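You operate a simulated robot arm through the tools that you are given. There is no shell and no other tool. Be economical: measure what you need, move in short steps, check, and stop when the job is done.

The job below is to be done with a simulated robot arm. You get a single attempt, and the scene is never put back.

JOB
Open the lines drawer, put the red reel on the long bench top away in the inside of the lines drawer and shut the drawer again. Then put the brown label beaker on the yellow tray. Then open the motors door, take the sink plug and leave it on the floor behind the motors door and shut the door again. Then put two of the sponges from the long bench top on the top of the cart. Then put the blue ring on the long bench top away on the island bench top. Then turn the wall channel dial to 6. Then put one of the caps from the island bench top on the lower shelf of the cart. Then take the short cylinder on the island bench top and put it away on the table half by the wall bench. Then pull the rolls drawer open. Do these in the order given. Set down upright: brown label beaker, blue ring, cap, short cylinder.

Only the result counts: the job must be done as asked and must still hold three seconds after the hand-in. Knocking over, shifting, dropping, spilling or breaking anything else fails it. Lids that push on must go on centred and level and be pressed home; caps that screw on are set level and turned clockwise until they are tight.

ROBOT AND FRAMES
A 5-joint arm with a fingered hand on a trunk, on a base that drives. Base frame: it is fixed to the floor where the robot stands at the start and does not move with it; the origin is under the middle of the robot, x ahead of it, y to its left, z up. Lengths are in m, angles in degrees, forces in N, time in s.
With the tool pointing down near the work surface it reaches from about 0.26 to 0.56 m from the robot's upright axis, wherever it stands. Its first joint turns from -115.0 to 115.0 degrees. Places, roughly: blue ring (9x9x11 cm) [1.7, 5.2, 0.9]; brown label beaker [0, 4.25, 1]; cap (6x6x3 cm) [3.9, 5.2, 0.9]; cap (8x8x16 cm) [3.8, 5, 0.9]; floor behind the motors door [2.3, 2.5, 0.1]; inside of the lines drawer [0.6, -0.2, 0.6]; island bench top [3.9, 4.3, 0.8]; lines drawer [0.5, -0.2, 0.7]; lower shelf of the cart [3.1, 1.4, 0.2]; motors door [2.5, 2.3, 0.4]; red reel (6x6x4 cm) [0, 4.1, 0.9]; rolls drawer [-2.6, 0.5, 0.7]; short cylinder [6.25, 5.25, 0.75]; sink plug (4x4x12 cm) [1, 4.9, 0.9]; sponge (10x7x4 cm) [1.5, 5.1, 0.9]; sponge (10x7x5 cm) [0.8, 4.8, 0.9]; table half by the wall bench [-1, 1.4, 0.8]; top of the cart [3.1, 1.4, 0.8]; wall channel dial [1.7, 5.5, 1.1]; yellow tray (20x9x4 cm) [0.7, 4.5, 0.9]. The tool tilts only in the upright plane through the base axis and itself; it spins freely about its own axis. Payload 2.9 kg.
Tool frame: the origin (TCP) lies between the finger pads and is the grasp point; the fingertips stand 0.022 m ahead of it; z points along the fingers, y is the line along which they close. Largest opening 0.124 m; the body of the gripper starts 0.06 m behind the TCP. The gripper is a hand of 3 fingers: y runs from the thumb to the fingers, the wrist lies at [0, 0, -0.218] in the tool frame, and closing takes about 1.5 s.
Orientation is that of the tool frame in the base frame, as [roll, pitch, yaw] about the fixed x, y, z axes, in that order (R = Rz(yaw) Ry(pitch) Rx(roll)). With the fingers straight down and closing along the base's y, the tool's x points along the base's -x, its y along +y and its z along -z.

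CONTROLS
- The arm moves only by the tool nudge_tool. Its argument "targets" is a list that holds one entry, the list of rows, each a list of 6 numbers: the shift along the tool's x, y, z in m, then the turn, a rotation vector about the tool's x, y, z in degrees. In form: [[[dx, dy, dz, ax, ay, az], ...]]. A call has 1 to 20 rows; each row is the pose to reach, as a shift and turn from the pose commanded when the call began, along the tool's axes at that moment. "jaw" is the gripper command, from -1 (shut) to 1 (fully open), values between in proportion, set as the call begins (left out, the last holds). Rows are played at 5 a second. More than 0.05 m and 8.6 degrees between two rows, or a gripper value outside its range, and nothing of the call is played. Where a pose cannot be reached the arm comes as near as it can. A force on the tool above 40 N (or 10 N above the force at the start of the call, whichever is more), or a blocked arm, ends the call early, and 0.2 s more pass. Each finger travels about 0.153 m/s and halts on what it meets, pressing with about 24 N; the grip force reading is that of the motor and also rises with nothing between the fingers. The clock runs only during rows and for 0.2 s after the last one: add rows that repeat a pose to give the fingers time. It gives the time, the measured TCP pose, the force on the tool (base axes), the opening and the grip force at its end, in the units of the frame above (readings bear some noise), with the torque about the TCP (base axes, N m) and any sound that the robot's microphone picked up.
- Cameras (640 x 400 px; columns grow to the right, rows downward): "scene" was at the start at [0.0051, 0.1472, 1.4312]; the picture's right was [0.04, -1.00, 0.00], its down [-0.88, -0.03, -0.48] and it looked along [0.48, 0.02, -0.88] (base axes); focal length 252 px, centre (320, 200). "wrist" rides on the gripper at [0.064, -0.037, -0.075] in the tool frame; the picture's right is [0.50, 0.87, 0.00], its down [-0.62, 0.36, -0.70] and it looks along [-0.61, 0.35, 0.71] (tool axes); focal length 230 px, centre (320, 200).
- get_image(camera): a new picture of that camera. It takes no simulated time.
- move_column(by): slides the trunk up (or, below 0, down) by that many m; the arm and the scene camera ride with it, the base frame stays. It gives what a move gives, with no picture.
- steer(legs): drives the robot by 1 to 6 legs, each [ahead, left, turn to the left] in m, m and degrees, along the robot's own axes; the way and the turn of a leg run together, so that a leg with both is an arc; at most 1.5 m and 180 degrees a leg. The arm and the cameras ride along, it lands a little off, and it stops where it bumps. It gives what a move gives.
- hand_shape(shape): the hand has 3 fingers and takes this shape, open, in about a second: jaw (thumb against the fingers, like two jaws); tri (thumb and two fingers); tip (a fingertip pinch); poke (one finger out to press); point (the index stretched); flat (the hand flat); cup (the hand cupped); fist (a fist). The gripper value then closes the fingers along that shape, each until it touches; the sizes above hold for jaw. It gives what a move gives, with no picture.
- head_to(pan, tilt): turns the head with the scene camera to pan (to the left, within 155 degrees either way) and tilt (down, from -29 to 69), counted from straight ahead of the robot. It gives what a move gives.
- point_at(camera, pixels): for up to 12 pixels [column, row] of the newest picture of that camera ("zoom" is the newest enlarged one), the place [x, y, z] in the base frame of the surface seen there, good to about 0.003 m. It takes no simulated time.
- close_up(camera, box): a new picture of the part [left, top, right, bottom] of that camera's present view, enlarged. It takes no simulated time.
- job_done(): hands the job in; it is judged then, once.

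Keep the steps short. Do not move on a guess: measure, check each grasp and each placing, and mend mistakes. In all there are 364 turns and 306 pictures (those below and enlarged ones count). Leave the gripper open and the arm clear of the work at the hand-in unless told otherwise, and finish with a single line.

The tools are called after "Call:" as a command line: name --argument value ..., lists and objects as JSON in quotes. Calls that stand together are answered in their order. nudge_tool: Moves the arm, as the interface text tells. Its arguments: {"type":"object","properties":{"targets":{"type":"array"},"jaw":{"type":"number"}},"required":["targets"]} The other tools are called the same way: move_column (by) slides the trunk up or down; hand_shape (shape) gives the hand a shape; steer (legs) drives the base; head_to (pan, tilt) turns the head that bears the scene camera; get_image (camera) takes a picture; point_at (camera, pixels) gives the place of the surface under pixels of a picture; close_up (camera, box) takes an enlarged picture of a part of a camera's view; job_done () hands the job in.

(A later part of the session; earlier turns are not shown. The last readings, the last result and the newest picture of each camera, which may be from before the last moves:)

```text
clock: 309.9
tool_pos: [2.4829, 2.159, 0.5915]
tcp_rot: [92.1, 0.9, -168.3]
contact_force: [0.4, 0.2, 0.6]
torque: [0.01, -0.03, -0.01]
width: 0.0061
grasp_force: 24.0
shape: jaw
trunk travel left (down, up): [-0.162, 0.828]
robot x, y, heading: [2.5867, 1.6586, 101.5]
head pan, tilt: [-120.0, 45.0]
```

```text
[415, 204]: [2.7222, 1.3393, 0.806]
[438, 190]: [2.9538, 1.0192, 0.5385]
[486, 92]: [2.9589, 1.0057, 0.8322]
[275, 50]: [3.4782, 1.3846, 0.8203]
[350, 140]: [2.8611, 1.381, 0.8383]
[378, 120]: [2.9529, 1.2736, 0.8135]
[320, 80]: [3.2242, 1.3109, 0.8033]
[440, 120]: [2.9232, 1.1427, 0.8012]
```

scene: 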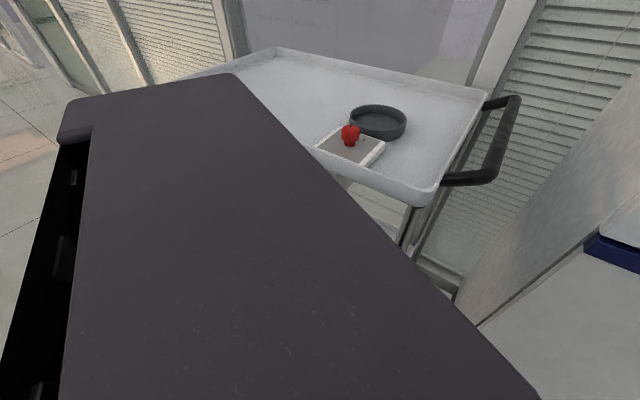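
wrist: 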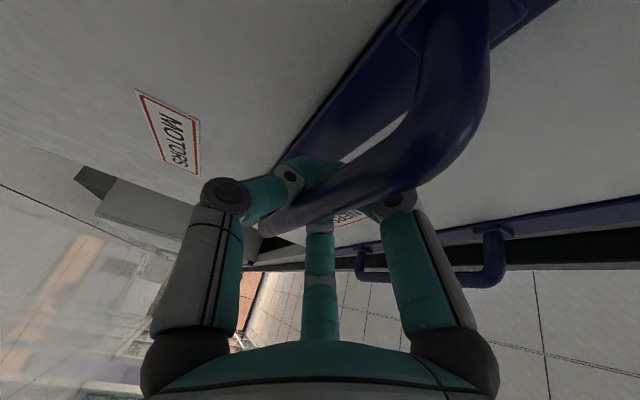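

The cart hasn't moved. I release the bar, slide off its left end (towards −u), and will then push the door from its inner side.

Call:
nudge_tool --targets '[[[0, 0, 0, 0, 0, 0], [0, 0, 0, 0, 0, 0], [0, 0, 0, 0, 0, 0], [0, 0, 0, 0, 0, 0]]]' --jaw 0.1

Call:
steer --legs '[[-0.063, 0.137, 0], [-0.04, 0.09, 0]]'

Call:
head_to --pan -10 --tilt 45

Call:
get_image --camera "scene"

```text
clock: 310.9
tool_pos: [2.4824, 2.1575, 0.5901]
tcp_rot: [92.1, 0.9, -168.3]
contact_force: [0.5, 0.1, -0.4]
torque: [-0.04, -0.01, -0.01]
width: 0.0674
grasp_force: 0.0
shape: jaw
trunk travel left (down, up): [-0.162, 0.828]
robot x, y, heading: [2.5851, 1.6611, 101.4]
head pan, tilt: [-120.0, 45.0]
```

```text
clock: 313.0
tool_pos: [2.2785, 2.0133, 0.5905]
tcp_rot: [92.1, 1.0, -168.4]
contact_force: [-0.4, 0.6, 0.0]
torque: [0.02, 0.0, 0.03]
width: 0.068
grasp_force: 0.1
shape: jaw
trunk travel left (down, up): [-0.162, 0.828]
robot x, y, heading: [2.3795, 1.5145, 101.3]
head pan, tilt: [-120.0, 45.0]
```

```text
clock: 314.9
tool_pos: [2.2786, 2.0135, 0.5902]
tcp_rot: [92.1, 1.0, -168.6]
contact_force: [0.8, 0.4, 0.1]
torque: [0.02, 0.0, 0.0]
width: 0.0678
grasp_force: 0.1
shape: jaw
trunk travel left (down, up): [-0.162, 0.828]
robot x, y, heading: [2.3807, 1.5157, 101.3]
head pan, tilt: [-10.0, 45.0]
```

```text
215 pictures are left
```

scene: 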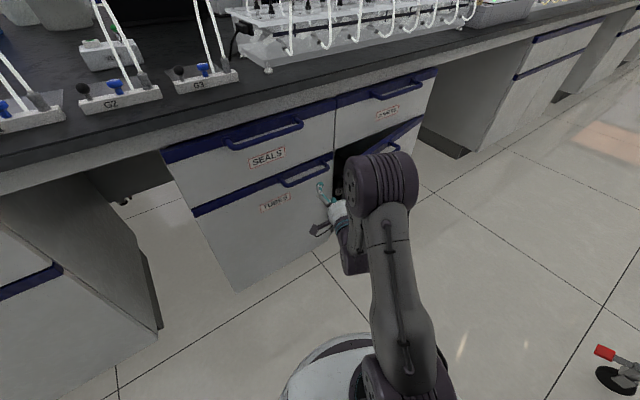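

The door stays ajar. I shut the fingers, lower to z≈0.45 and bring the fingertips behind the door's free edge (at u 3.17, n 0.32).

Call:
nudge_tool --targets '[[[0, 0, 0, 0, 0, 0], [0, 0, 0, 0, 0, 0], [0, 0, 0, 0, 0, 0], [0, 0, 0, 0, 0, 0]]]' --jaw -1

Call:
move_column --by -0.14

Call:
steer --legs '[[-0.049, 0.11, 0], [0, 0, -26], [0.1375, 0.1327, 0]]'

Call:
head_to --pan 10 --tilt 45

Call:
get_image --camera "scene"

Call:
get_image --camera "wrist"

```text
clock: 315.9
tool_pos: [2.2775, 2.0122, 0.5911]
tcp_rot: [92.1, 1.0, -168.6]
contact_force: [-0.2, 0.3, 0.2]
torque: [-0.02, -0.02, 0.03]
width: 0.0
grasp_force: 24.4
shape: jaw
trunk travel left (down, up): [-0.162, 0.828]
robot x, y, heading: [2.3766, 1.5105, 101.1]
head pan, tilt: [-10.0, 45.0]
```

```text
clock: 317.6
tool_pos: [2.2775, 2.0116, 0.451]
tcp_rot: [92.2, 1.0, -168.5]
contact_force: [-0.4, 0.3, 0.8]
torque: [-0.03, 0.01, 0.0]
width: 0.0
grasp_force: 24.3
shape: jaw
trunk travel left (down, up): [-0.022, 0.968]
robot x, y, heading: [2.378, 1.5154, 101.3]
head pan, tilt: [-10.0, 45.0]
```

```text
clock: 321.2
tool_pos: [2.3153, 2.1033, 0.4514]
tcp_rot: [92.0, 1.0, 165.9]
contact_force: [0.3, -0.7, -0.3]
torque: [0.02, 0.02, -0.02]
width: 0.0
grasp_force: 24.1
shape: jaw
trunk travel left (down, up): [-0.022, 0.968]
robot x, y, heading: [2.1882, 1.6078, 75.5]
head pan, tilt: [-10.0, 45.0]
```

```text
clock: 322.1
tool_pos: [2.3163, 2.1046, 0.4503]
tcp_rot: [92.1, 0.9, 165.9]
contact_force: [-0.5, 0.1, -1.2]
torque: [0.01, -0.01, 0.0]
width: 0.0
grasp_force: 24.2
shape: jaw
trunk travel left (down, up): [-0.022, 0.968]
robot x, y, heading: [2.1916, 1.6074, 75.5]
head pan, tilt: [10.0, 45.0]
```

```text
214 pictures are left
```

scene: 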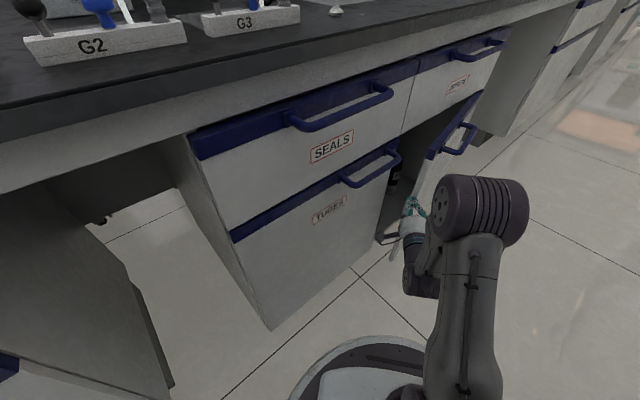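

```text
213 pictures are left
```

wrist: 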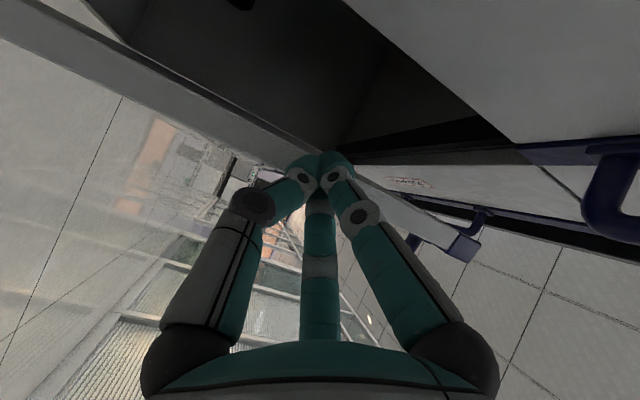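

Call:
point_at --camera "scene" --pixels '[[428, 155], [432, 165], [480, 95], [470, 125], [395, 185], [402, 170]]'

Call:
close_up --camera "scene" --box '[350, 80, 500, 250]'

```text
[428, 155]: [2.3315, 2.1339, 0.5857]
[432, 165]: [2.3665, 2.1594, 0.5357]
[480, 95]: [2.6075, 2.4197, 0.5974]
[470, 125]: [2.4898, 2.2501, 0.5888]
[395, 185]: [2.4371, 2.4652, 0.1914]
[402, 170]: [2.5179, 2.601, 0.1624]
```

```text
2.35 times, centred on (425, 165) of scene
```

zoom: 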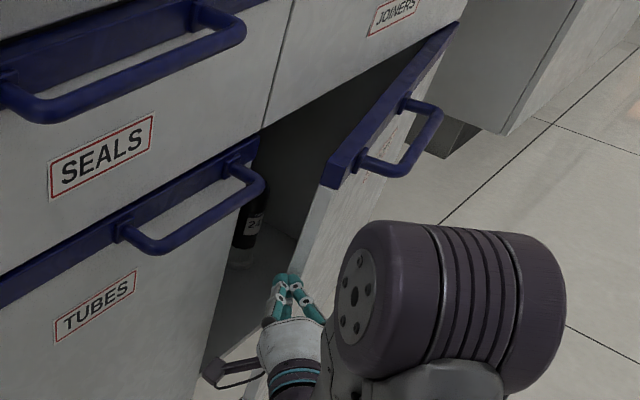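

The door's free edge is at u 3.136, n 0.394. I move 0.04 toward the island, then 0.06 along so the tips go behind the edge.

Call:
steer --legs '[[0.026, 0.031, 0], [0.046, -0.0386, 0]]'

Call:
close_up --camera "scene" --box '[350, 80, 500, 250]'

Call:
get_image --camera "wrist"

```text
clock: 323.5
tool_pos: [2.3421, 2.1737, 0.4509]
tcp_rot: [92.1, 1.0, 165.6]
contact_force: [0.1, -0.3, -0.5]
torque: [0.01, 0.03, 0.01]
width: 0.0001
grasp_force: 23.5
shape: jaw
trunk travel left (down, up): [-0.022, 0.968]
robot x, y, heading: [2.2149, 1.6789, 75.3]
head pan, tilt: [10.0, 45.0]
```

```text
2.35 times, centred on (425, 165) of scene
```

zoom: 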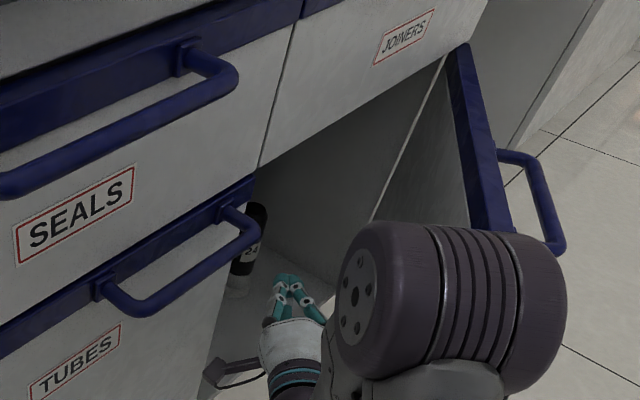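

```text
210 pictures are left
```

wrist: 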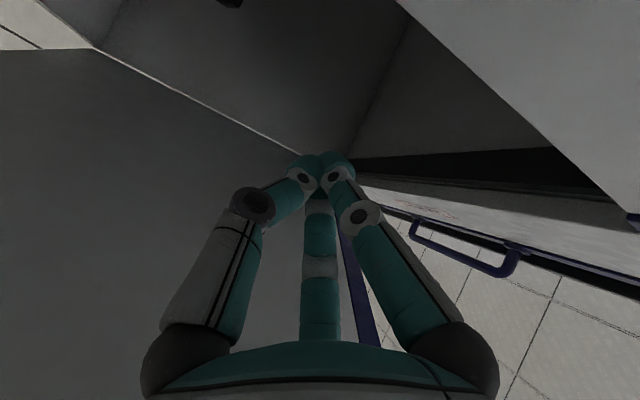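

The hand has already pushed the door further open. I turn right 30° and go ahead to push it fully open.

Call:
steer --legs '[[0, -0.03, -30]]'

Call:
head_to --pan 20 --tilt 45

Call:
get_image --camera "scene"

```text
clock: 325.4
tool_pos: [2.6045, 2.0217, 0.4512]
tcp_rot: [92.1, 1.0, 134.6]
contact_force: [0.3, -0.2, -0.3]
torque: [-0.01, 0.02, 0.01]
width: 0.0001
grasp_force: 23.4
shape: jaw
trunk travel left (down, up): [-0.022, 0.968]
robot x, y, heading: [2.2445, 1.6645, 44.1]
head pan, tilt: [10.0, 45.0]
```

```text
clock: 326.2
tool_pos: [2.6048, 2.0218, 0.4507]
tcp_rot: [92.1, 1.0, 134.6]
contact_force: [0.4, 0.3, 0.9]
torque: [0.02, 0.01, 0.0]
width: 0.0
grasp_force: 23.5
shape: jaw
trunk travel left (down, up): [-0.022, 0.968]
robot x, y, heading: [2.2413, 1.6633, 44.1]
head pan, tilt: [20.0, 45.0]
```

```text
209 pictures are left
```

scene: 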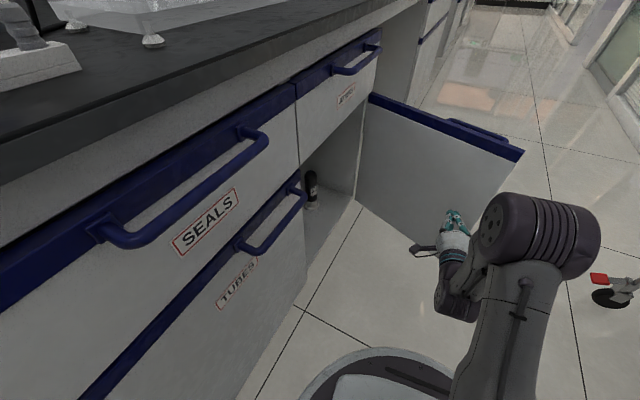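

Call:
point_at --camera "scene" --pixels '[[520, 152], [372, 97], [450, 150], [330, 215], [312, 205], [345, 190], [340, 150], [355, 195], [330, 180]]'

Call:
close_up --camera "scene" --box '[280, 90, 440, 250]'

```text
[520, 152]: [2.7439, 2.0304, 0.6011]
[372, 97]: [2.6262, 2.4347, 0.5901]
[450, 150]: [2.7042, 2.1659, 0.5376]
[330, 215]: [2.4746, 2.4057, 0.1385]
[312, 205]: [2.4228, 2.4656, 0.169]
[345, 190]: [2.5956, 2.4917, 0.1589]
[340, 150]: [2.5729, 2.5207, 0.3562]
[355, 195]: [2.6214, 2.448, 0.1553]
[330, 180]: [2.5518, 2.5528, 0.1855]
```

```text
2.50 times, centred on (360, 170) of scene
```

zoom: 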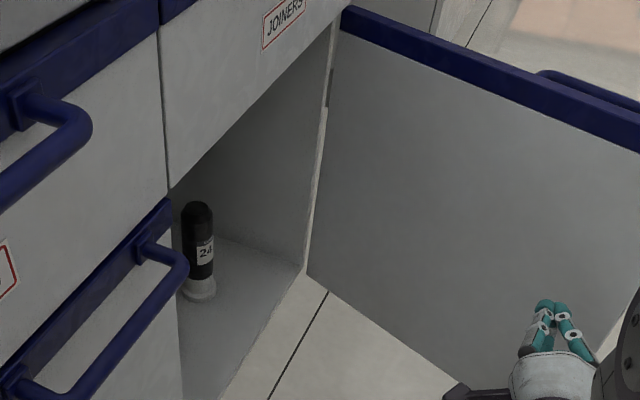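

The door is ~71° open; cabinet floor z≈0.16 with bottle 24 inside. Before fetching the plug I test here how low the arm can reach with a horizontal tool.

Call:
nudge_tool --targets '[[[0, -0.04, 0, 0, 0, 0], [0, -0.08, 0, 0, 0, 0], [0, -0.12, 0, 0, 0, 0], [0, -0.16, 0, 0, 0, 0], [0, -0.2, 0, 0, 0, 0], [0, -0.24, 0, 0, 0, 0]]]'

```text
clock: 327.6
tool_pos: [2.609, 2.0221, 0.2302]
tcp_rot: [89.2, 1.0, 134.3]
contact_force: [0.0, 0.9, -0.1]
torque: [-0.01, 0.0, -0.01]
width: 0.0001
grasp_force: 24.1
shape: jaw
trunk travel left (down, up): [-0.022, 0.968]
robot x, y, heading: [2.2433, 1.6621, 43.9]
head pan, tilt: [20.0, 45.0]
```

It reaches. Now I push the door on by driving ahead 0.18 m.

Call:
steer --legs '[[0.2, 0, 0]]'

Call:
get_image --camera "scene"

```text
clock: 329.2
tool_pos: [2.7527, 2.1647, 0.2258]
tcp_rot: [89.2, 1.0, 134.6]
contact_force: [0.0, 0.3, 0.2]
torque: [0.02, 0.0, 0.01]
width: 0.0002
grasp_force: 24.0
shape: jaw
trunk travel left (down, up): [-0.022, 0.968]
robot x, y, heading: [2.3847, 1.8049, 44.6]
head pan, tilt: [20.0, 45.0]
```

```text
207 pictures are left
```

scene: 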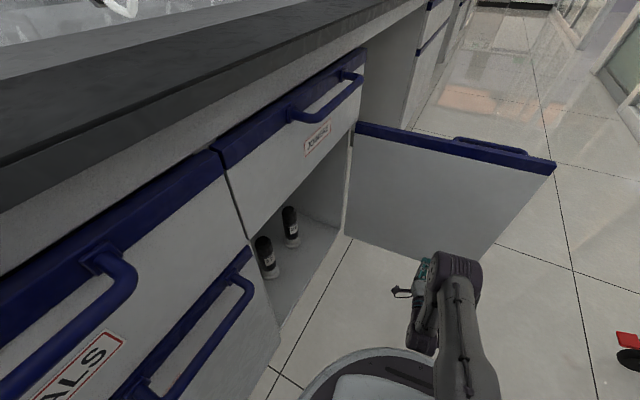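

Call:
point_at --camera "scene" --pixels '[[552, 166], [358, 125], [267, 270], [291, 240], [300, 250], [290, 290], [320, 235], [255, 243], [289, 212], [340, 230]]'

Call:
close_up --camera "scene" --box '[220, 150, 380, 330]'

```text
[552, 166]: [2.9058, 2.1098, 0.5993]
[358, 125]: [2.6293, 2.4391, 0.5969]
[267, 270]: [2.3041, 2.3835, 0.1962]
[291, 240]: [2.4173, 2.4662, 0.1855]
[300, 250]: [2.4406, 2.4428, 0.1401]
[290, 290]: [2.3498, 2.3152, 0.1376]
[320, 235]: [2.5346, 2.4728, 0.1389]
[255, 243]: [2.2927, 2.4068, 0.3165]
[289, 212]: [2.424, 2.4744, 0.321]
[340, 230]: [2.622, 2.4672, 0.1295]
```

```text
2.22 times, centred on (300, 240) of scene
```

zoom: 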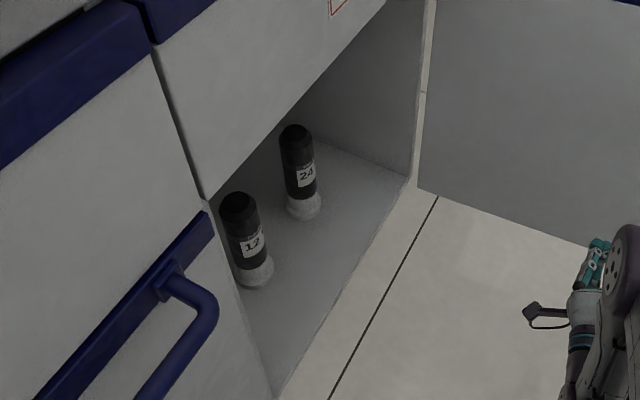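

The door is open ~95°. Bottles 17 and 24 stand inside; free spot at right (u≈3.5). Now I back out, raise the arm and turn the tool down.

Call:
steer --legs '[[-0.4, 0, -9]]'

Call:
nudge_tool --targets '[[[0, 0.04, 0, 0, 0, 0], [0, 0.08, 0, 0, 0, 0], [0, 0.12, 0, 0, 0, 0], [0, 0.16, 0, 0, 0, 0], [0, 0.2, 0, 0, 0, 0], [0, 0.22, 0, 0, 0, 0]]]'

Call:
move_column --by 0.63

Call:
nudge_tool --targets '[[[0, 0, 0, 0, 0, -8.2], [0, 0, 0, 0, 0, -16.4], [0, 0, 0, 0, 0, -24.6], [0, 0, 0, 0, 0, -32.8], [0, 0, 0, 0, 0, -41], [0, 0, 0, 0, 0, -49], [0, 0, 0, 0, 0, -57], [0, 0, 0, 0, 0, -65], [0, 0, 0, 0, 0, -73], [0, 0, 0, 0, 0, -81], [0, 0, 0, 0, 0, -89]]]' --jaw 1

Call:
nudge_tool --targets '[[[0, 0, 0, 0, 8, 0], [0, 0, 0, 0, 16, 0], [0, 0, 0, 0, 24, 0], [0, 0, 0, 0, 32, 0], [0, 0, 0, 0, 40, 0], [0, 0, 0, 0, 48, 0], [0, 0, 0, 0, 56, 0], [0, 0, 0, 0, 64, 0], [0, 0, 0, 0, 72, 0], [0, 0, 0, 0, 80, 0], [0, 0, 0, 0, 88, 0]]]'

```text
clock: 331.7
tool_pos: [2.49, 1.843, 0.2252]
tcp_rot: [89.2, 1.0, 125.7]
contact_force: [0.2, -0.6, 0.0]
torque: [0.0, 0.0, 0.02]
width: 0.0
grasp_force: 23.7
shape: jaw
trunk travel left (down, up): [-0.022, 0.968]
robot x, y, heading: [2.0735, 1.543, 35.4]
head pan, tilt: [20.0, 45.0]
```

```text
clock: 333.1
tool_pos: [2.4856, 1.8417, 0.447]
tcp_rot: [89.2, 0.9, 126.0]
contact_force: [-0.1, -0.1, -0.6]
torque: [0.04, -0.04, -0.03]
width: 0.0
grasp_force: 24.1
shape: jaw
trunk travel left (down, up): [-0.022, 0.968]
robot x, y, heading: [2.0718, 1.5444, 35.5]
head pan, tilt: [20.0, 45.0]
```

```text
refused: 0.63 is not a number from -0.4 to 0.4
```

```text
clock: 335.5
tool_pos: [2.4862, 1.8433, 0.4487]
tcp_rot: [-9.3, 89.2, 26.6]
contact_force: [-0.1, -0.3, -0.2]
torque: [-0.02, -0.01, -0.01]
width: 0.1237
grasp_force: 0.0
shape: jaw
trunk travel left (down, up): [-0.022, 0.968]
robot x, y, heading: [2.0771, 1.5423, 35.7]
head pan, tilt: [20.0, 45.0]
```

```text
clock: 337.9
tool_pos: [2.4868, 1.8447, 0.4478]
tcp_rot: [-180.0, 2.9, -144.3]
contact_force: [0.2, -0.4, 0.1]
torque: [0.01, 0.0, -0.02]
width: 0.1241
grasp_force: 0.1
shape: jaw
trunk travel left (down, up): [-0.022, 0.968]
robot x, y, heading: [2.0759, 1.5462, 35.3]
head pan, tilt: [20.0, 45.0]
```

Tool is down. I raise the trunk and drive around to the long bench.

Call:
move_column --by 0.4

Call:
move_column --by 0.2

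Call:
steer --legs '[[-1.0, 0, 0], [0, 0.15, 0], [-0.4, 0, 0], [0, 0, 90], [1.5, 0, 0], [0.65, 0, 0]]'

Call:
steer --legs '[[0, -1.2, 0], [0, -1.1, 0]]'

Call:
head_to --pan -10 --tilt 45

Call:
get_image --camera "scene"

```text
clock: 341.7
tool_pos: [2.485, 1.8448, 0.8473]
tcp_rot: [180.0, 2.9, -144.4]
contact_force: [-0.2, -0.1, -0.7]
torque: [0.01, -0.01, 0.01]
width: 0.124
grasp_force: 0.1
shape: jaw
trunk travel left (down, up): [-0.422, 0.568]
robot x, y, heading: [2.0742, 1.5451, 35.7]
head pan, tilt: [20.0, 45.0]
```

```text
clock: 343.9
tool_pos: [2.4862, 1.8444, 1.0484]
tcp_rot: [180.0, 2.8, -144.3]
contact_force: [0.7, 0.8, 0.6]
torque: [-0.03, 0.03, 0.03]
width: 0.1239
grasp_force: 0.0
shape: jaw
trunk travel left (down, up): [-0.622, 0.368]
robot x, y, heading: [2.0734, 1.5424, 35.5]
head pan, tilt: [20.0, 45.0]
```

```text
clock: 366.5
tool_pos: [-0.7839, 2.9831, 1.048]
tcp_rot: [-180.0, 2.9, -52.5]
contact_force: [0.0, 0.5, 0.5]
torque: [0.01, 0.01, 0.02]
width: 0.124
grasp_force: 0.2
shape: jaw
trunk travel left (down, up): [-0.622, 0.368]
robot x, y, heading: [-0.4727, 2.5784, 127.1]
head pan, tilt: [20.0, 45.0]
```

```text
clock: 377.7
tool_pos: [0.9661, 4.3858, 1.0483]
tcp_rot: [180.0, 2.8, -49.0]
contact_force: [0.3, 0.4, 0.5]
torque: [-0.02, 0.03, 0.02]
width: 0.1241
grasp_force: 0.1
shape: jaw
trunk travel left (down, up): [-0.622, 0.368]
robot x, y, heading: [1.3027, 4.0082, 130.8]
head pan, tilt: [20.0, 45.0]
```

```text
clock: 378.6
tool_pos: [0.9666, 4.3849, 1.0475]
tcp_rot: [-180.0, 2.9, -49.1]
contact_force: [0.4, 0.5, -0.2]
torque: [0.01, -0.01, 0.0]
width: 0.1238
grasp_force: 0.0
shape: jaw
trunk travel left (down, up): [-0.622, 0.368]
robot x, y, heading: [1.3037, 4.0033, 130.7]
head pan, tilt: [-10.0, 45.0]
```

```text
205 pictures are left
```

scene: 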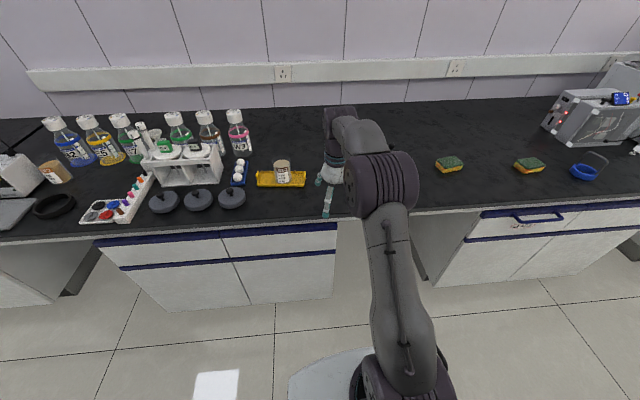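

I straighten up; the plug is hidden behind the arm, so I use the wrist camera.

Call:
steer --legs '[[0, -0.1, -5.4]]'

Call:
get_image --camera "wrist"

Call:
get_image --camera "scene"

```text
clock: 379.8
tool_pos: [1.0844, 4.4779, 1.0472]
tcp_rot: [179.9, 2.9, -54.4]
contact_force: [1.3, 0.1, 0.9]
torque: [0.01, 0.0, 0.0]
width: 0.1242
grasp_force: 0.0
shape: jaw
trunk travel left (down, up): [-0.622, 0.368]
robot x, y, heading: [1.3808, 4.0636, 125.2]
head pan, tilt: [-10.0, 45.0]
```

```text
204 pictures are left
```

wrist: 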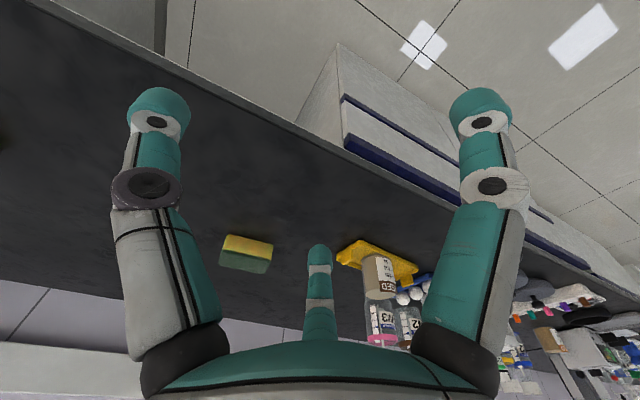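

```text
203 pictures are left
```

scene: 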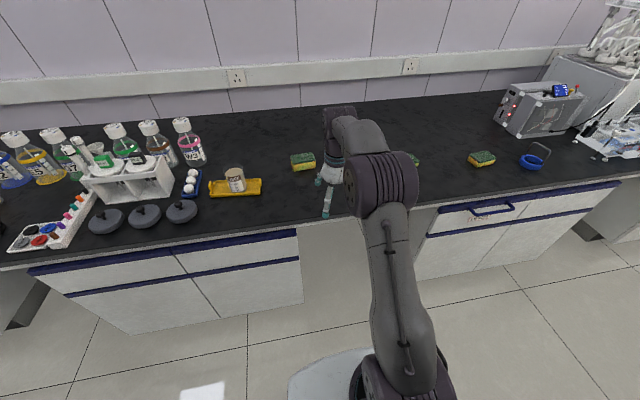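

Call:
steer --legs '[[0.1, -0.15, 0]]'

Call:
get_image --camera "scene"

Call:
get_image --camera "wrist"

```text
clock: 381.3
tool_pos: [1.1461, 4.6464, 1.0487]
tcp_rot: [179.9, 3.0, -54.4]
contact_force: [1.4, -0.7, -0.4]
torque: [-0.02, -0.02, -0.01]
width: 0.1236
grasp_force: 0.1
shape: jaw
trunk travel left (down, up): [-0.622, 0.368]
robot x, y, heading: [1.4449, 4.2332, 125.4]
head pan, tilt: [-10.0, 45.0]
```

```text
202 pictures are left
```

scene: 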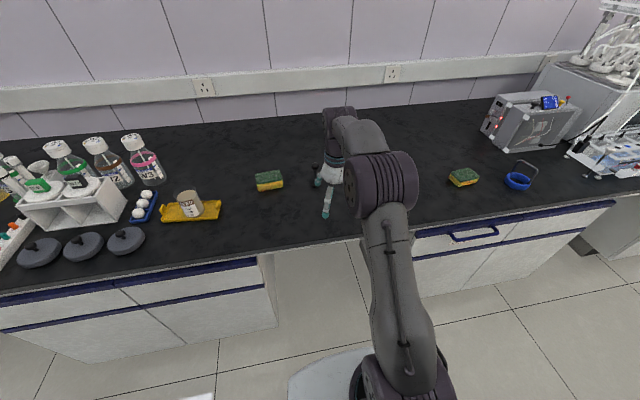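

```text
201 pictures are left
```

wrist: 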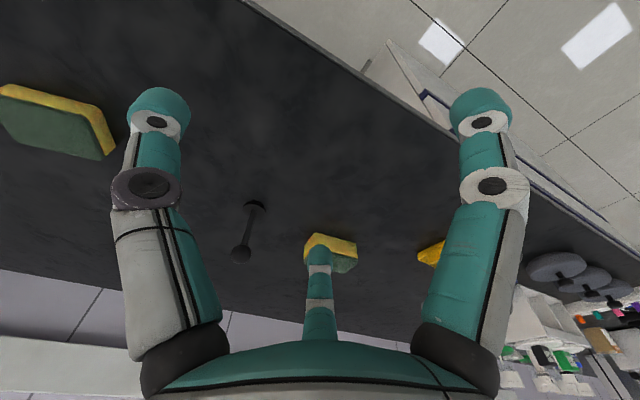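

Now the plug is visible in the wrist view: disc at (253,205), knob at (241,255). I measure.

Call:
close_up --camera "wrist" --box '[200, 180, 300, 280]'

Call:
point_at --camera "zoom" --pixels '[[365, 110], [350, 150], [335, 200], [325, 300], [310, 290], [320, 250]]'

Call:
point_at --camera "wrist" --pixels '[[253, 205], [241, 255], [247, 230], [330, 245], [60, 130]]'

```text
4.00 times, centred on (250, 230) of wrist
```

zoom: 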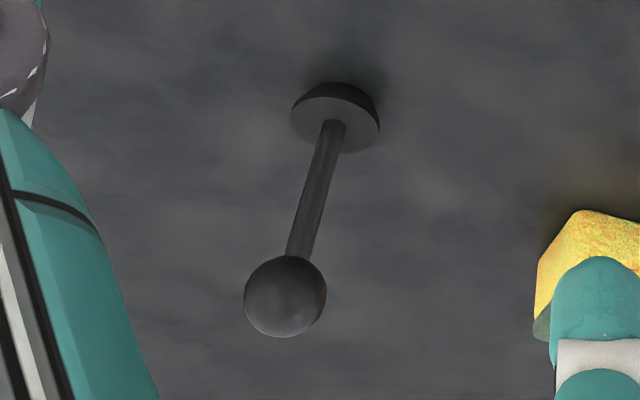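

```text
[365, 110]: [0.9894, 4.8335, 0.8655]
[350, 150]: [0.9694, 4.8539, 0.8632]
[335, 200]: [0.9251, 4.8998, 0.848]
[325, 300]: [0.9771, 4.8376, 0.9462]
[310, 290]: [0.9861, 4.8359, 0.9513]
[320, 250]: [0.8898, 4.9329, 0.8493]
```

```text
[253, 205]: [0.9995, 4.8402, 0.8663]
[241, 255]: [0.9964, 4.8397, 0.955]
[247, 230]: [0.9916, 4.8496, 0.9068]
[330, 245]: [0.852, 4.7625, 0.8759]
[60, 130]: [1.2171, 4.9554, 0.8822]
```

Plug axis ≈(0.992,4.843), disc below, ball top ≈0.96. I drive 0.2 ahead and level the tool.

Call:
steer --legs '[[0.205, 0.012, 0]]'

Call:
nudge_tool --targets '[[[-0.02, 0, 0, 0, 2.9, 0], [-0.04, 0, 0, 0, 2.9, 0]]]'

Call:
get_image --camera "wrist"

```text
clock: 382.9
tool_pos: [1.0183, 4.8018, 1.0476]
tcp_rot: [180.0, 3.0, -54.2]
contact_force: [-0.2, 0.8, 0.0]
torque: [0.03, 0.0, 0.0]
width: 0.124
grasp_force: 0.0
shape: jaw
trunk travel left (down, up): [-0.622, 0.368]
robot x, y, heading: [1.319, 4.3888, 125.5]
head pan, tilt: [-10.0, 45.0]
```

```text
clock: 383.5
tool_pos: [0.9943, 4.8311, 1.0496]
tcp_rot: [-180.0, 0.0, -54.2]
contact_force: [0.0, -0.7, -0.6]
torque: [0.01, -0.01, 0.0]
width: 0.1241
grasp_force: 0.0
shape: jaw
trunk travel left (down, up): [-0.622, 0.368]
robot x, y, heading: [1.3171, 4.3886, 125.8]
head pan, tilt: [-10.0, 45.0]
```

```text
199 pictures are left
```

wrist: 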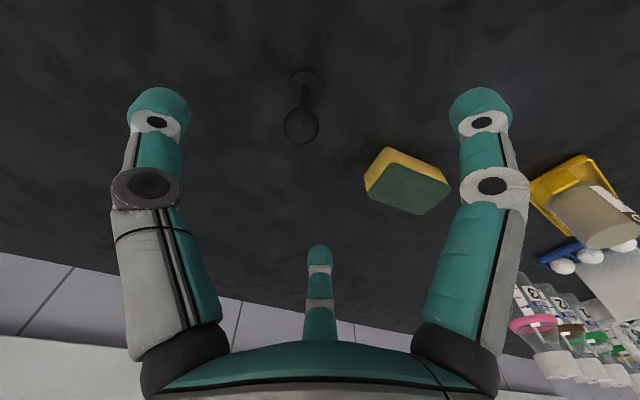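

Call:
point_at --camera "wrist" --pixels '[[301, 126], [290, 126], [313, 126], [301, 140], [305, 76], [303, 100]]'

```text
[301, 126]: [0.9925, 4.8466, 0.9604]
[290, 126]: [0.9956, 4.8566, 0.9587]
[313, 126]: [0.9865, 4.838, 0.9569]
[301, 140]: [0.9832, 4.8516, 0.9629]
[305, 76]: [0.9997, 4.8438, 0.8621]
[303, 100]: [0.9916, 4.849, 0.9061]
```

Call:
nudge_tool --targets '[[[-0.0156, -0.0075, 0, 0, 0, 0], [-0.0156, -0.0075, 0.045, 0, 0, 0], [-0.0156, -0.0075, 0.09, 0, 0, 0], [-0.0156, -0.0075, 0.13, 0, 0, 0]]]'

Call:
get_image --camera "wrist"

```text
clock: 384.5
tool_pos: [0.9924, 4.8525, 0.9218]
tcp_rot: [179.9, 0.0, -54.2]
contact_force: [1.2, 0.2, 0.8]
torque: [0.01, 0.0, 0.01]
width: 0.1238
grasp_force: 0.1
shape: jaw
out of reach, approached as far as the arm can: row 1
trunk travel left (down, up): [-0.622, 0.368]
robot x, y, heading: [1.3165, 4.3857, 125.6]
head pan, tilt: [-10.0, 45.0]
```

```text
198 pictures are left
```

wrist: 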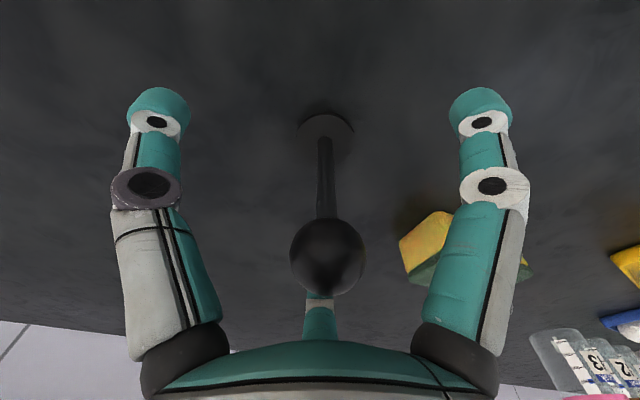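

Centred. Close and lift.

Call:
nudge_tool --targets '[[[0, 0, 0, 0, 0, 0], [0, 0, 0, 0, 0, 0], [0, 0, 0, 0, 0, 0], [0, 0, 0, 0, 0, 0], [0, 0, 0, 0, 0, 0], [0, 0, 0, 0, 0, 0], [0, 0, 0, 0, 0, 0], [0, 0, 0, 0, 0, 0], [0, 0, 0, 0, 0, 0]]]' --jaw -1

Call:
move_column --by 0.18

Call:
get_image --camera "wrist"

```text
clock: 386.5
tool_pos: [0.9925, 4.8513, 0.9211]
tcp_rot: [-179.9, 0.0, -54.3]
contact_force: [1.2, -0.1, 0.9]
torque: [-0.01, 0.0, -0.02]
width: 0.0
grasp_force: 24.1
shape: jaw
trunk travel left (down, up): [-0.622, 0.368]
robot x, y, heading: [1.3204, 4.3903, 125.6]
head pan, tilt: [-10.0, 45.0]
```

```text
clock: 388.5
tool_pos: [0.992, 4.8516, 1.1018]
tcp_rot: [180.0, 0.0, -54.2]
contact_force: [-0.5, -0.1, -0.9]
torque: [0.01, -0.02, -0.01]
width: 0.0
grasp_force: 23.7
shape: jaw
trunk travel left (down, up): [-0.802, 0.188]
robot x, y, heading: [1.3226, 4.3871, 125.8]
head pan, tilt: [-10.0, 45.0]
```

```text
197 pictures are left
```

wrist: 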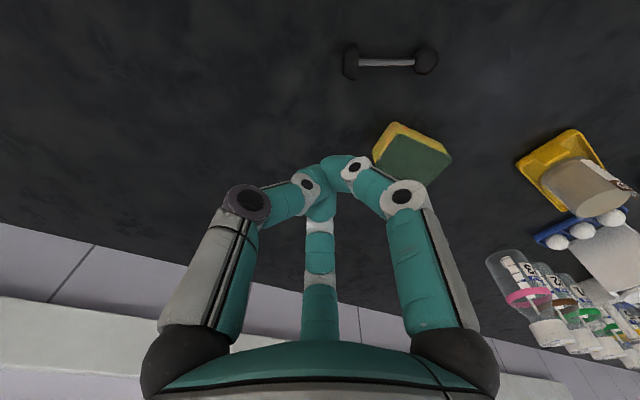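

The thin stem slipped out between the fingers and the plug now lies on the bench by the sponge. I measure it: disc (350,62), ball (427,60). Lying, I can pinch the stem across with thumb against two fingers.

Call:
close_up --camera "wrist" --box '[310, 20, 470, 120]'

Call:
point_at --camera "wrist" --pixels '[[350, 63], [358, 62], [372, 63], [390, 62], [405, 62], [427, 60], [410, 150], [440, 155]]'

```text
4.00 times, centred on (390, 70) of wrist
```

zoom: 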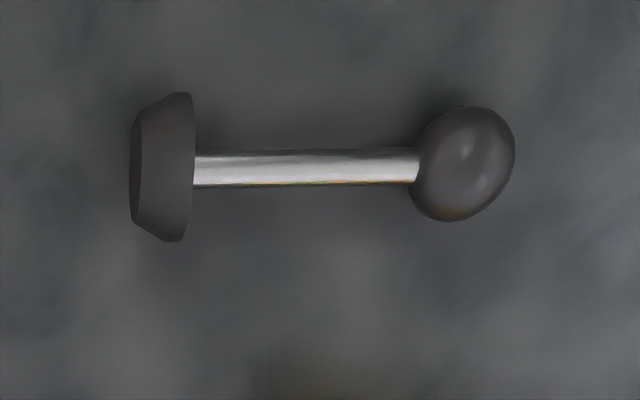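

```text
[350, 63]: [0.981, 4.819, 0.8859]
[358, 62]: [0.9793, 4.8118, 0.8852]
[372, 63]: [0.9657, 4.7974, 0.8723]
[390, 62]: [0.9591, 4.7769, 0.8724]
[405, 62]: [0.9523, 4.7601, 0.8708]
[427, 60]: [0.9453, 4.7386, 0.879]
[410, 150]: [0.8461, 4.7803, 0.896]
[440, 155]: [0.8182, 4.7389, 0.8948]
```

Stem mid ≈(0.9585,4.777,0.867), direction 65.6°. I open the hand, spin 60° so thumb and fingers close across the stem, and move above it.

Call:
nudge_tool --targets '[[[0.006, 0.01, 0, 0, 0, 8.5], [0.012, 0.02, 0, 0, 0, 17], [0.018, 0.03, 0, 0, 0, 25.5], [0.024, 0.04, 0, 0, 0, 34], [0.029, 0.05, 0, 0, 0, 42.5], [0.035, 0.06, 0, 0, 0, 51], [0.041, 0.071, 0, 0, 0, 59.5], [0.041, 0.071, 0.045, 0, 0, 59.5], [0.041, 0.071, 0.09, 0, 0, 59.5], [0.041, 0.071, 0.13, 0, 0, 59.5]]]' --jaw 0.6

Call:
get_image --camera "wrist"

```text
clock: 390.7
tool_pos: [0.9583, 4.7773, 0.9713]
tcp_rot: [180.0, 0.1, -113.8]
contact_force: [-0.8, 0.6, 0.3]
torque: [-0.02, 0.01, 0.01]
width: 0.0988
grasp_force: 0.0
shape: jaw
trunk travel left (down, up): [-0.802, 0.188]
robot x, y, heading: [1.3162, 4.3906, 125.5]
head pan, tilt: [-10.0, 45.0]
```

```text
195 pictures are left
```

wrist: 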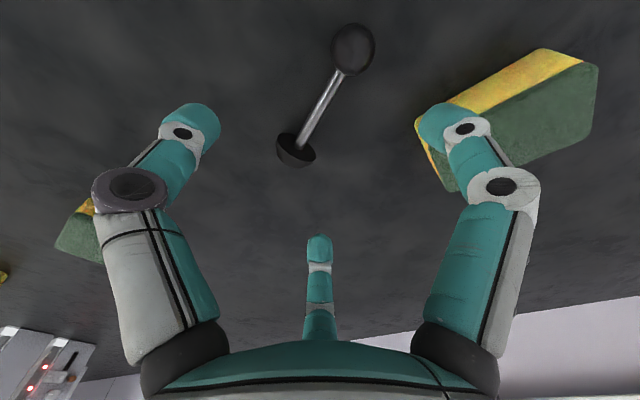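

I measure how close the sponge corner is to the right finger.

Call:
point_at --camera "wrist" --pixels '[[419, 130], [440, 185], [455, 187], [500, 85], [353, 48], [343, 75], [318, 110], [300, 145]]'

```text
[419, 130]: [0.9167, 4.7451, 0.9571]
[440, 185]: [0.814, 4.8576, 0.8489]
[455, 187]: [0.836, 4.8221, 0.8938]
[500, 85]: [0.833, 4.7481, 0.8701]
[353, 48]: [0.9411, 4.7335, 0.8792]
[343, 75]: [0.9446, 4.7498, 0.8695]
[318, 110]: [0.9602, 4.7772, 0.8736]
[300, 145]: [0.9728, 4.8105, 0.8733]
```

About 5 cm clear. I descend to z≈0.872.

Call:
nudge_tool --targets '[[[0, 0, 0.04, 0, 0, 0], [0, 0, 0.08, 0, 0, 0], [0, 0, 0.098, 0, 0, 0]]]'

Call:
get_image --camera "wrist"

```text
clock: 391.5
tool_pos: [0.9602, 4.7761, 0.8733]
tcp_rot: [180.0, 0.0, -113.7]
contact_force: [-0.3, 0.1, -0.8]
torque: [-0.01, 0.01, -0.01]
width: 0.0987
grasp_force: 0.0
shape: jaw
trunk travel left (down, up): [-0.802, 0.188]
robot x, y, heading: [1.3208, 4.3889, 125.5]
head pan, tilt: [-10.0, 45.0]
```

```text
194 pictures are left
```

wrist: 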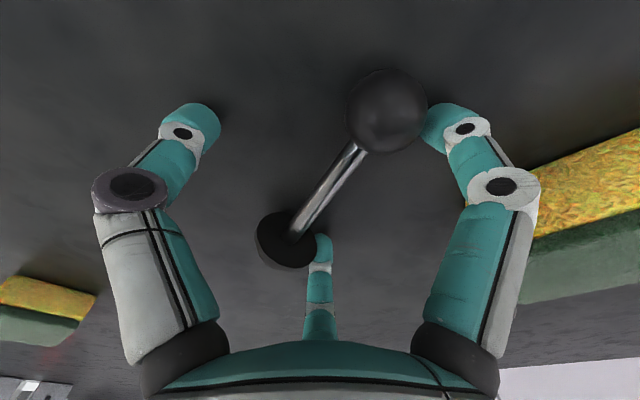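

The stem lies with both fingers on its far side and the thumb on the near side. Close.

Call:
nudge_tool --targets '[[[0, 0, 0, 0, 0, 0], [0, 0, 0, 0, 0, 0], [0, 0, 0, 0, 0, 0], [0, 0, 0, 0, 0, 0], [0, 0, 0, 0, 0, 0], [0, 0, 0, 0, 0, 0], [0, 0, 0, 0, 0, 0], [0, 0, 0, 0, 0, 0]]]' --jaw -1

Call:
get_image --camera "wrist"

```text
clock: 393.1
tool_pos: [0.9611, 4.7774, 0.8763]
tcp_rot: [179.5, 0.2, -113.9]
contact_force: [3.5, -1.7, 16.2]
torque: [-0.04, -0.08, -0.02]
width: 0.0002
grasp_force: 24.4
shape: jaw
trunk travel left (down, up): [-0.802, 0.188]
robot x, y, heading: [1.322, 4.3886, 125.6]
head pan, tilt: [-10.0, 45.0]
stopped in row 8: the force on the tool passed its limit at 41 N (the readings are from after the stop); the commanded pose is now the measured one
```

```text
193 pictures are left
```

wrist: 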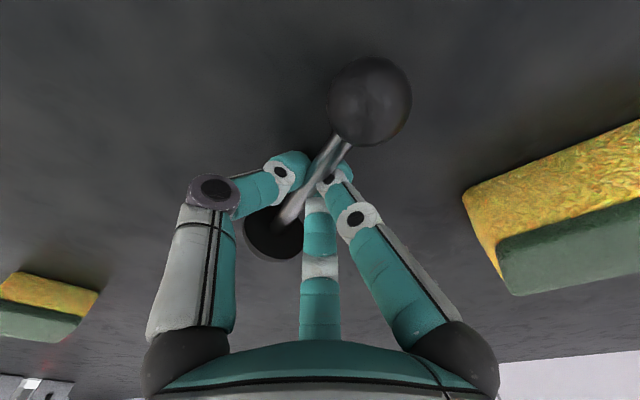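

The fingertips closed beneath/around the stem. I lift gently and check.

Call:
move_column --by 0.1

Call:
get_image --camera "wrist"

```text
clock: 394.4
tool_pos: [0.9584, 4.7787, 0.975]
tcp_rot: [179.8, 0.1, -113.7]
contact_force: [0.1, 0.1, -0.2]
torque: [-0.06, 0.02, 0.02]
width: 0.0002
grasp_force: 24.5
shape: jaw
trunk travel left (down, up): [-0.902, 0.088]
robot x, y, heading: [1.3201, 4.3883, 125.6]
head pan, tilt: [-10.0, 45.0]
```

```text
192 pictures are left
```

wrist: 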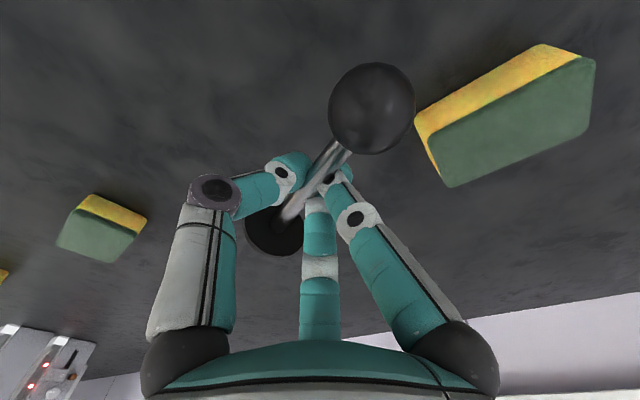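

The plug is caged by the fingers. I drive back to the motors door.

Call:
steer --legs '[[-0.4, 0, 0], [0, 1.25, 0], [0, 1.22, 0], [-1.5, 0, 0], [-0.7, 0, 0], [0, 0, -90]]'

Call:
get_image --camera "wrist"

```text
clock: 422.9
tool_pos: [1.1797, 1.1917, 0.9754]
tcp_rot: [179.7, 0.1, 155.0]
contact_force: [-0.1, 0.1, -1.0]
torque: [0.01, 0.02, 0.02]
width: 0.0001
grasp_force: 24.3
shape: jaw
trunk travel left (down, up): [-0.902, 0.088]
robot x, y, heading: [0.7785, 0.8403, 34.3]
head pan, tilt: [-10.0, 45.0]
```

```text
191 pictures are left
```

wrist: 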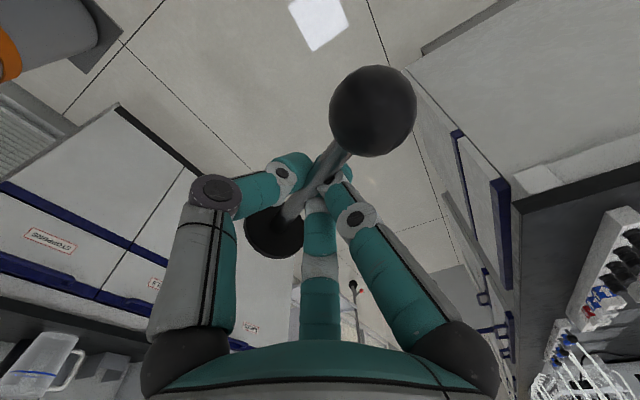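

Still caged. I proceed into the aisle to u≈2.9.

Call:
steer --legs '[[0.45, 0, 1], [0, -0.22, 0], [1.3, 0, 0]]'

Call:
move_column --by -0.4

Call:
move_column --by -0.35

Call:
head_to --pan 25 --tilt 45

Call:
get_image --camera "scene"

```text
clock: 433.1
tool_pos: [2.7337, 2.0387, 0.9752]
tcp_rot: [179.6, 0.1, 156.2]
contact_force: [-1.5, 0.5, -0.7]
torque: [0.0, 0.01, 0.01]
width: 0.0001
grasp_force: 24.2
shape: jaw
trunk travel left (down, up): [-0.902, 0.088]
robot x, y, heading: [2.3467, 1.6809, 35.9]
head pan, tilt: [-10.0, 45.0]
```

```text
clock: 436.9
tool_pos: [2.733, 2.0372, 0.5748]
tcp_rot: [179.7, 0.1, 156.2]
contact_force: [-0.5, 0.1, -2.0]
torque: [-0.02, 0.02, 0.02]
width: 0.0001
grasp_force: 24.0
shape: jaw
trunk travel left (down, up): [-0.502, 0.488]
robot x, y, heading: [2.3436, 1.6723, 35.7]
head pan, tilt: [-10.0, 45.0]
```

```text
clock: 440.4
tool_pos: [2.7335, 2.0381, 0.2246]
tcp_rot: [179.7, 0.3, 156.3]
contact_force: [0.6, 1.1, -2.0]
torque: [0.0, 0.02, 0.01]
width: 0.0
grasp_force: 23.8
shape: jaw
trunk travel left (down, up): [-0.152, 0.838]
robot x, y, heading: [2.341, 1.6761, 35.5]
head pan, tilt: [-10.0, 45.0]
```

```text
clock: 441.4
tool_pos: [2.7336, 2.0374, 0.2257]
tcp_rot: [179.7, 0.1, 156.3]
contact_force: [-0.7, 0.3, -1.5]
torque: [0.03, 0.02, -0.02]
width: 0.0
grasp_force: 23.9
shape: jaw
trunk travel left (down, up): [-0.152, 0.838]
robot x, y, heading: [2.3408, 1.675, 35.6]
head pan, tilt: [25.0, 45.0]
```

```text
190 pictures are left
```

scene: 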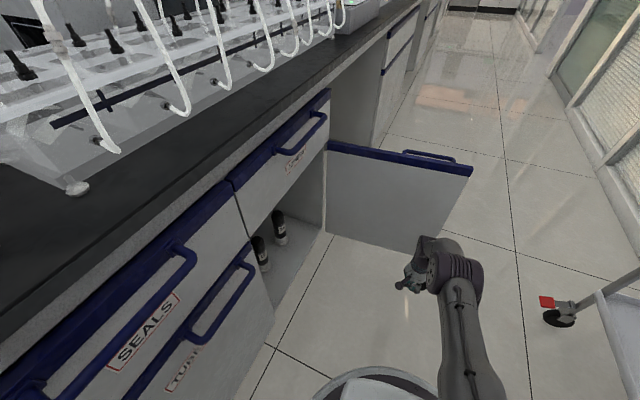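

I move 0.1 right, then turn left 53° to face the cabinet obliquely.

Call:
steer --legs '[[0, -0.105, 0], [0, 0, 53]]'

Call:
head_to --pan -20 --tilt 50

Call:
get_image --camera "scene"

```text
clock: 444.9
tool_pos: [2.3667, 2.1207, 0.2255]
tcp_rot: [179.6, 0.1, -152.4]
contact_force: [0.3, -0.2, -1.6]
torque: [0.01, 0.05, 0.0]
width: 0.0
grasp_force: 23.8
shape: jaw
trunk travel left (down, up): [-0.152, 0.838]
robot x, y, heading: [2.405, 1.5903, 87.3]
head pan, tilt: [25.0, 45.0]
```

```text
clock: 446.0
tool_pos: [2.3668, 2.1192, 0.2243]
tcp_rot: [179.6, 0.1, -152.3]
contact_force: [0.1, -0.4, -1.0]
torque: [0.0, 0.02, -0.03]
width: 0.0
grasp_force: 24.5
shape: jaw
trunk travel left (down, up): [-0.152, 0.838]
robot x, y, heading: [2.408, 1.5906, 86.9]
head pan, tilt: [-20.0, 50.0]
```

```text
189 pictures are left
```

scene: 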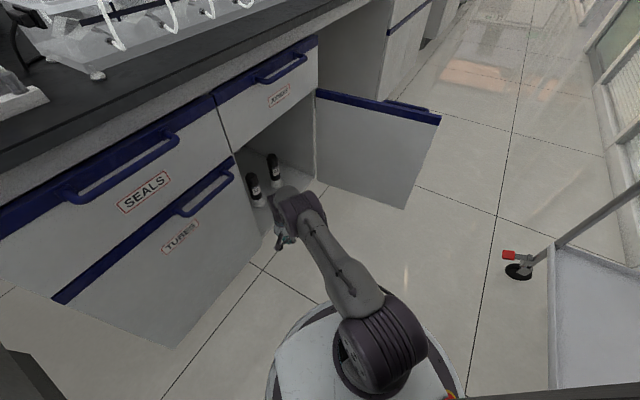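

Strafe right along the front by 0.32 m first.

Call:
steer --legs '[[0.2, -0.245, 0]]'

Call:
get_image --camera "scene"

Call:
get_image --camera "wrist"

```text
clock: 448.1
tool_pos: [2.6274, 2.3055, 0.224]
tcp_rot: [179.7, 0.1, -152.7]
contact_force: [-0.1, -1.3, -0.6]
torque: [-0.02, -0.02, -0.03]
width: 0.0
grasp_force: 23.5
shape: jaw
trunk travel left (down, up): [-0.152, 0.838]
robot x, y, heading: [2.6609, 1.7739, 86.7]
head pan, tilt: [-20.0, 50.0]
```

```text
188 pictures are left
```

scene: 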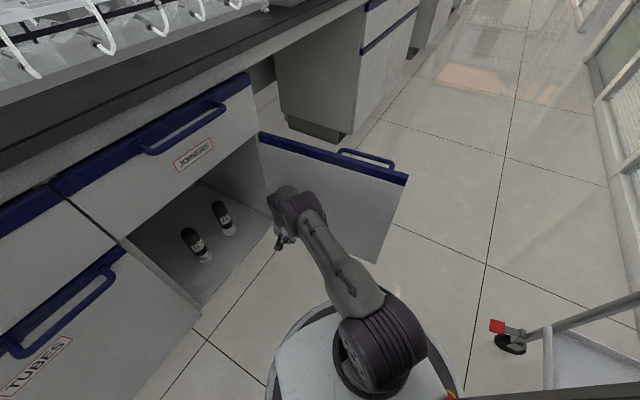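

```text
187 pictures are left
```

wrist: 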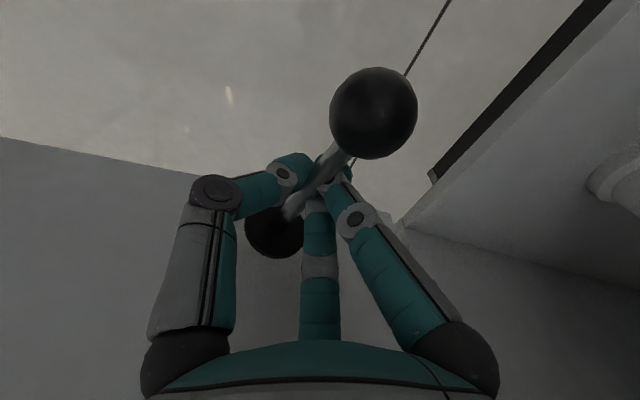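

Lined up with the free spot. I move in 0.165 m (with 0.02 to the left).

Call:
steer --legs '[[0.06, 0.06, 0], [0.058, 0.059, 0]]'

Call:
get_image --camera "scene"

Call:
get_image --camera "wrist"

```text
clock: 449.9
tool_pos: [2.5124, 2.4314, 0.225]
tcp_rot: [179.7, 0.1, -152.4]
contact_force: [-0.3, 0.6, -1.6]
torque: [-0.02, 0.05, 0.0]
width: 0.0
grasp_force: 24.4
shape: jaw
trunk travel left (down, up): [-0.152, 0.838]
robot x, y, heading: [2.5486, 1.8979, 87.1]
head pan, tilt: [-20.0, 50.0]
```

```text
186 pictures are left
```

scene: 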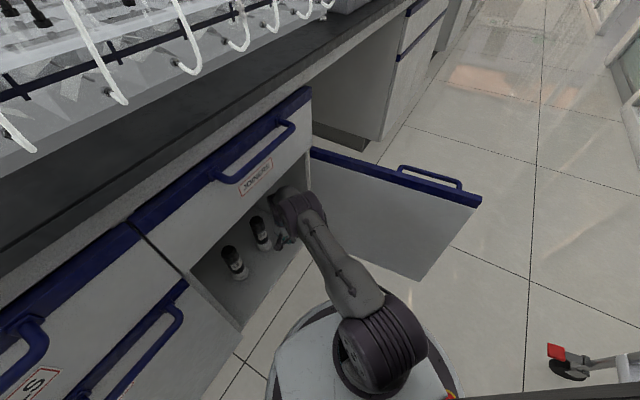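

```text
185 pictures are left
```

wrist: 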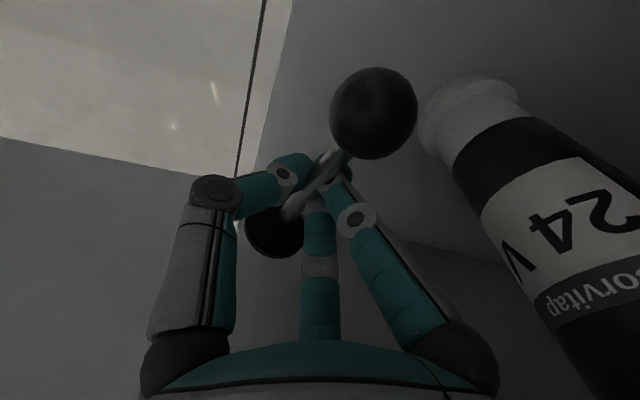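

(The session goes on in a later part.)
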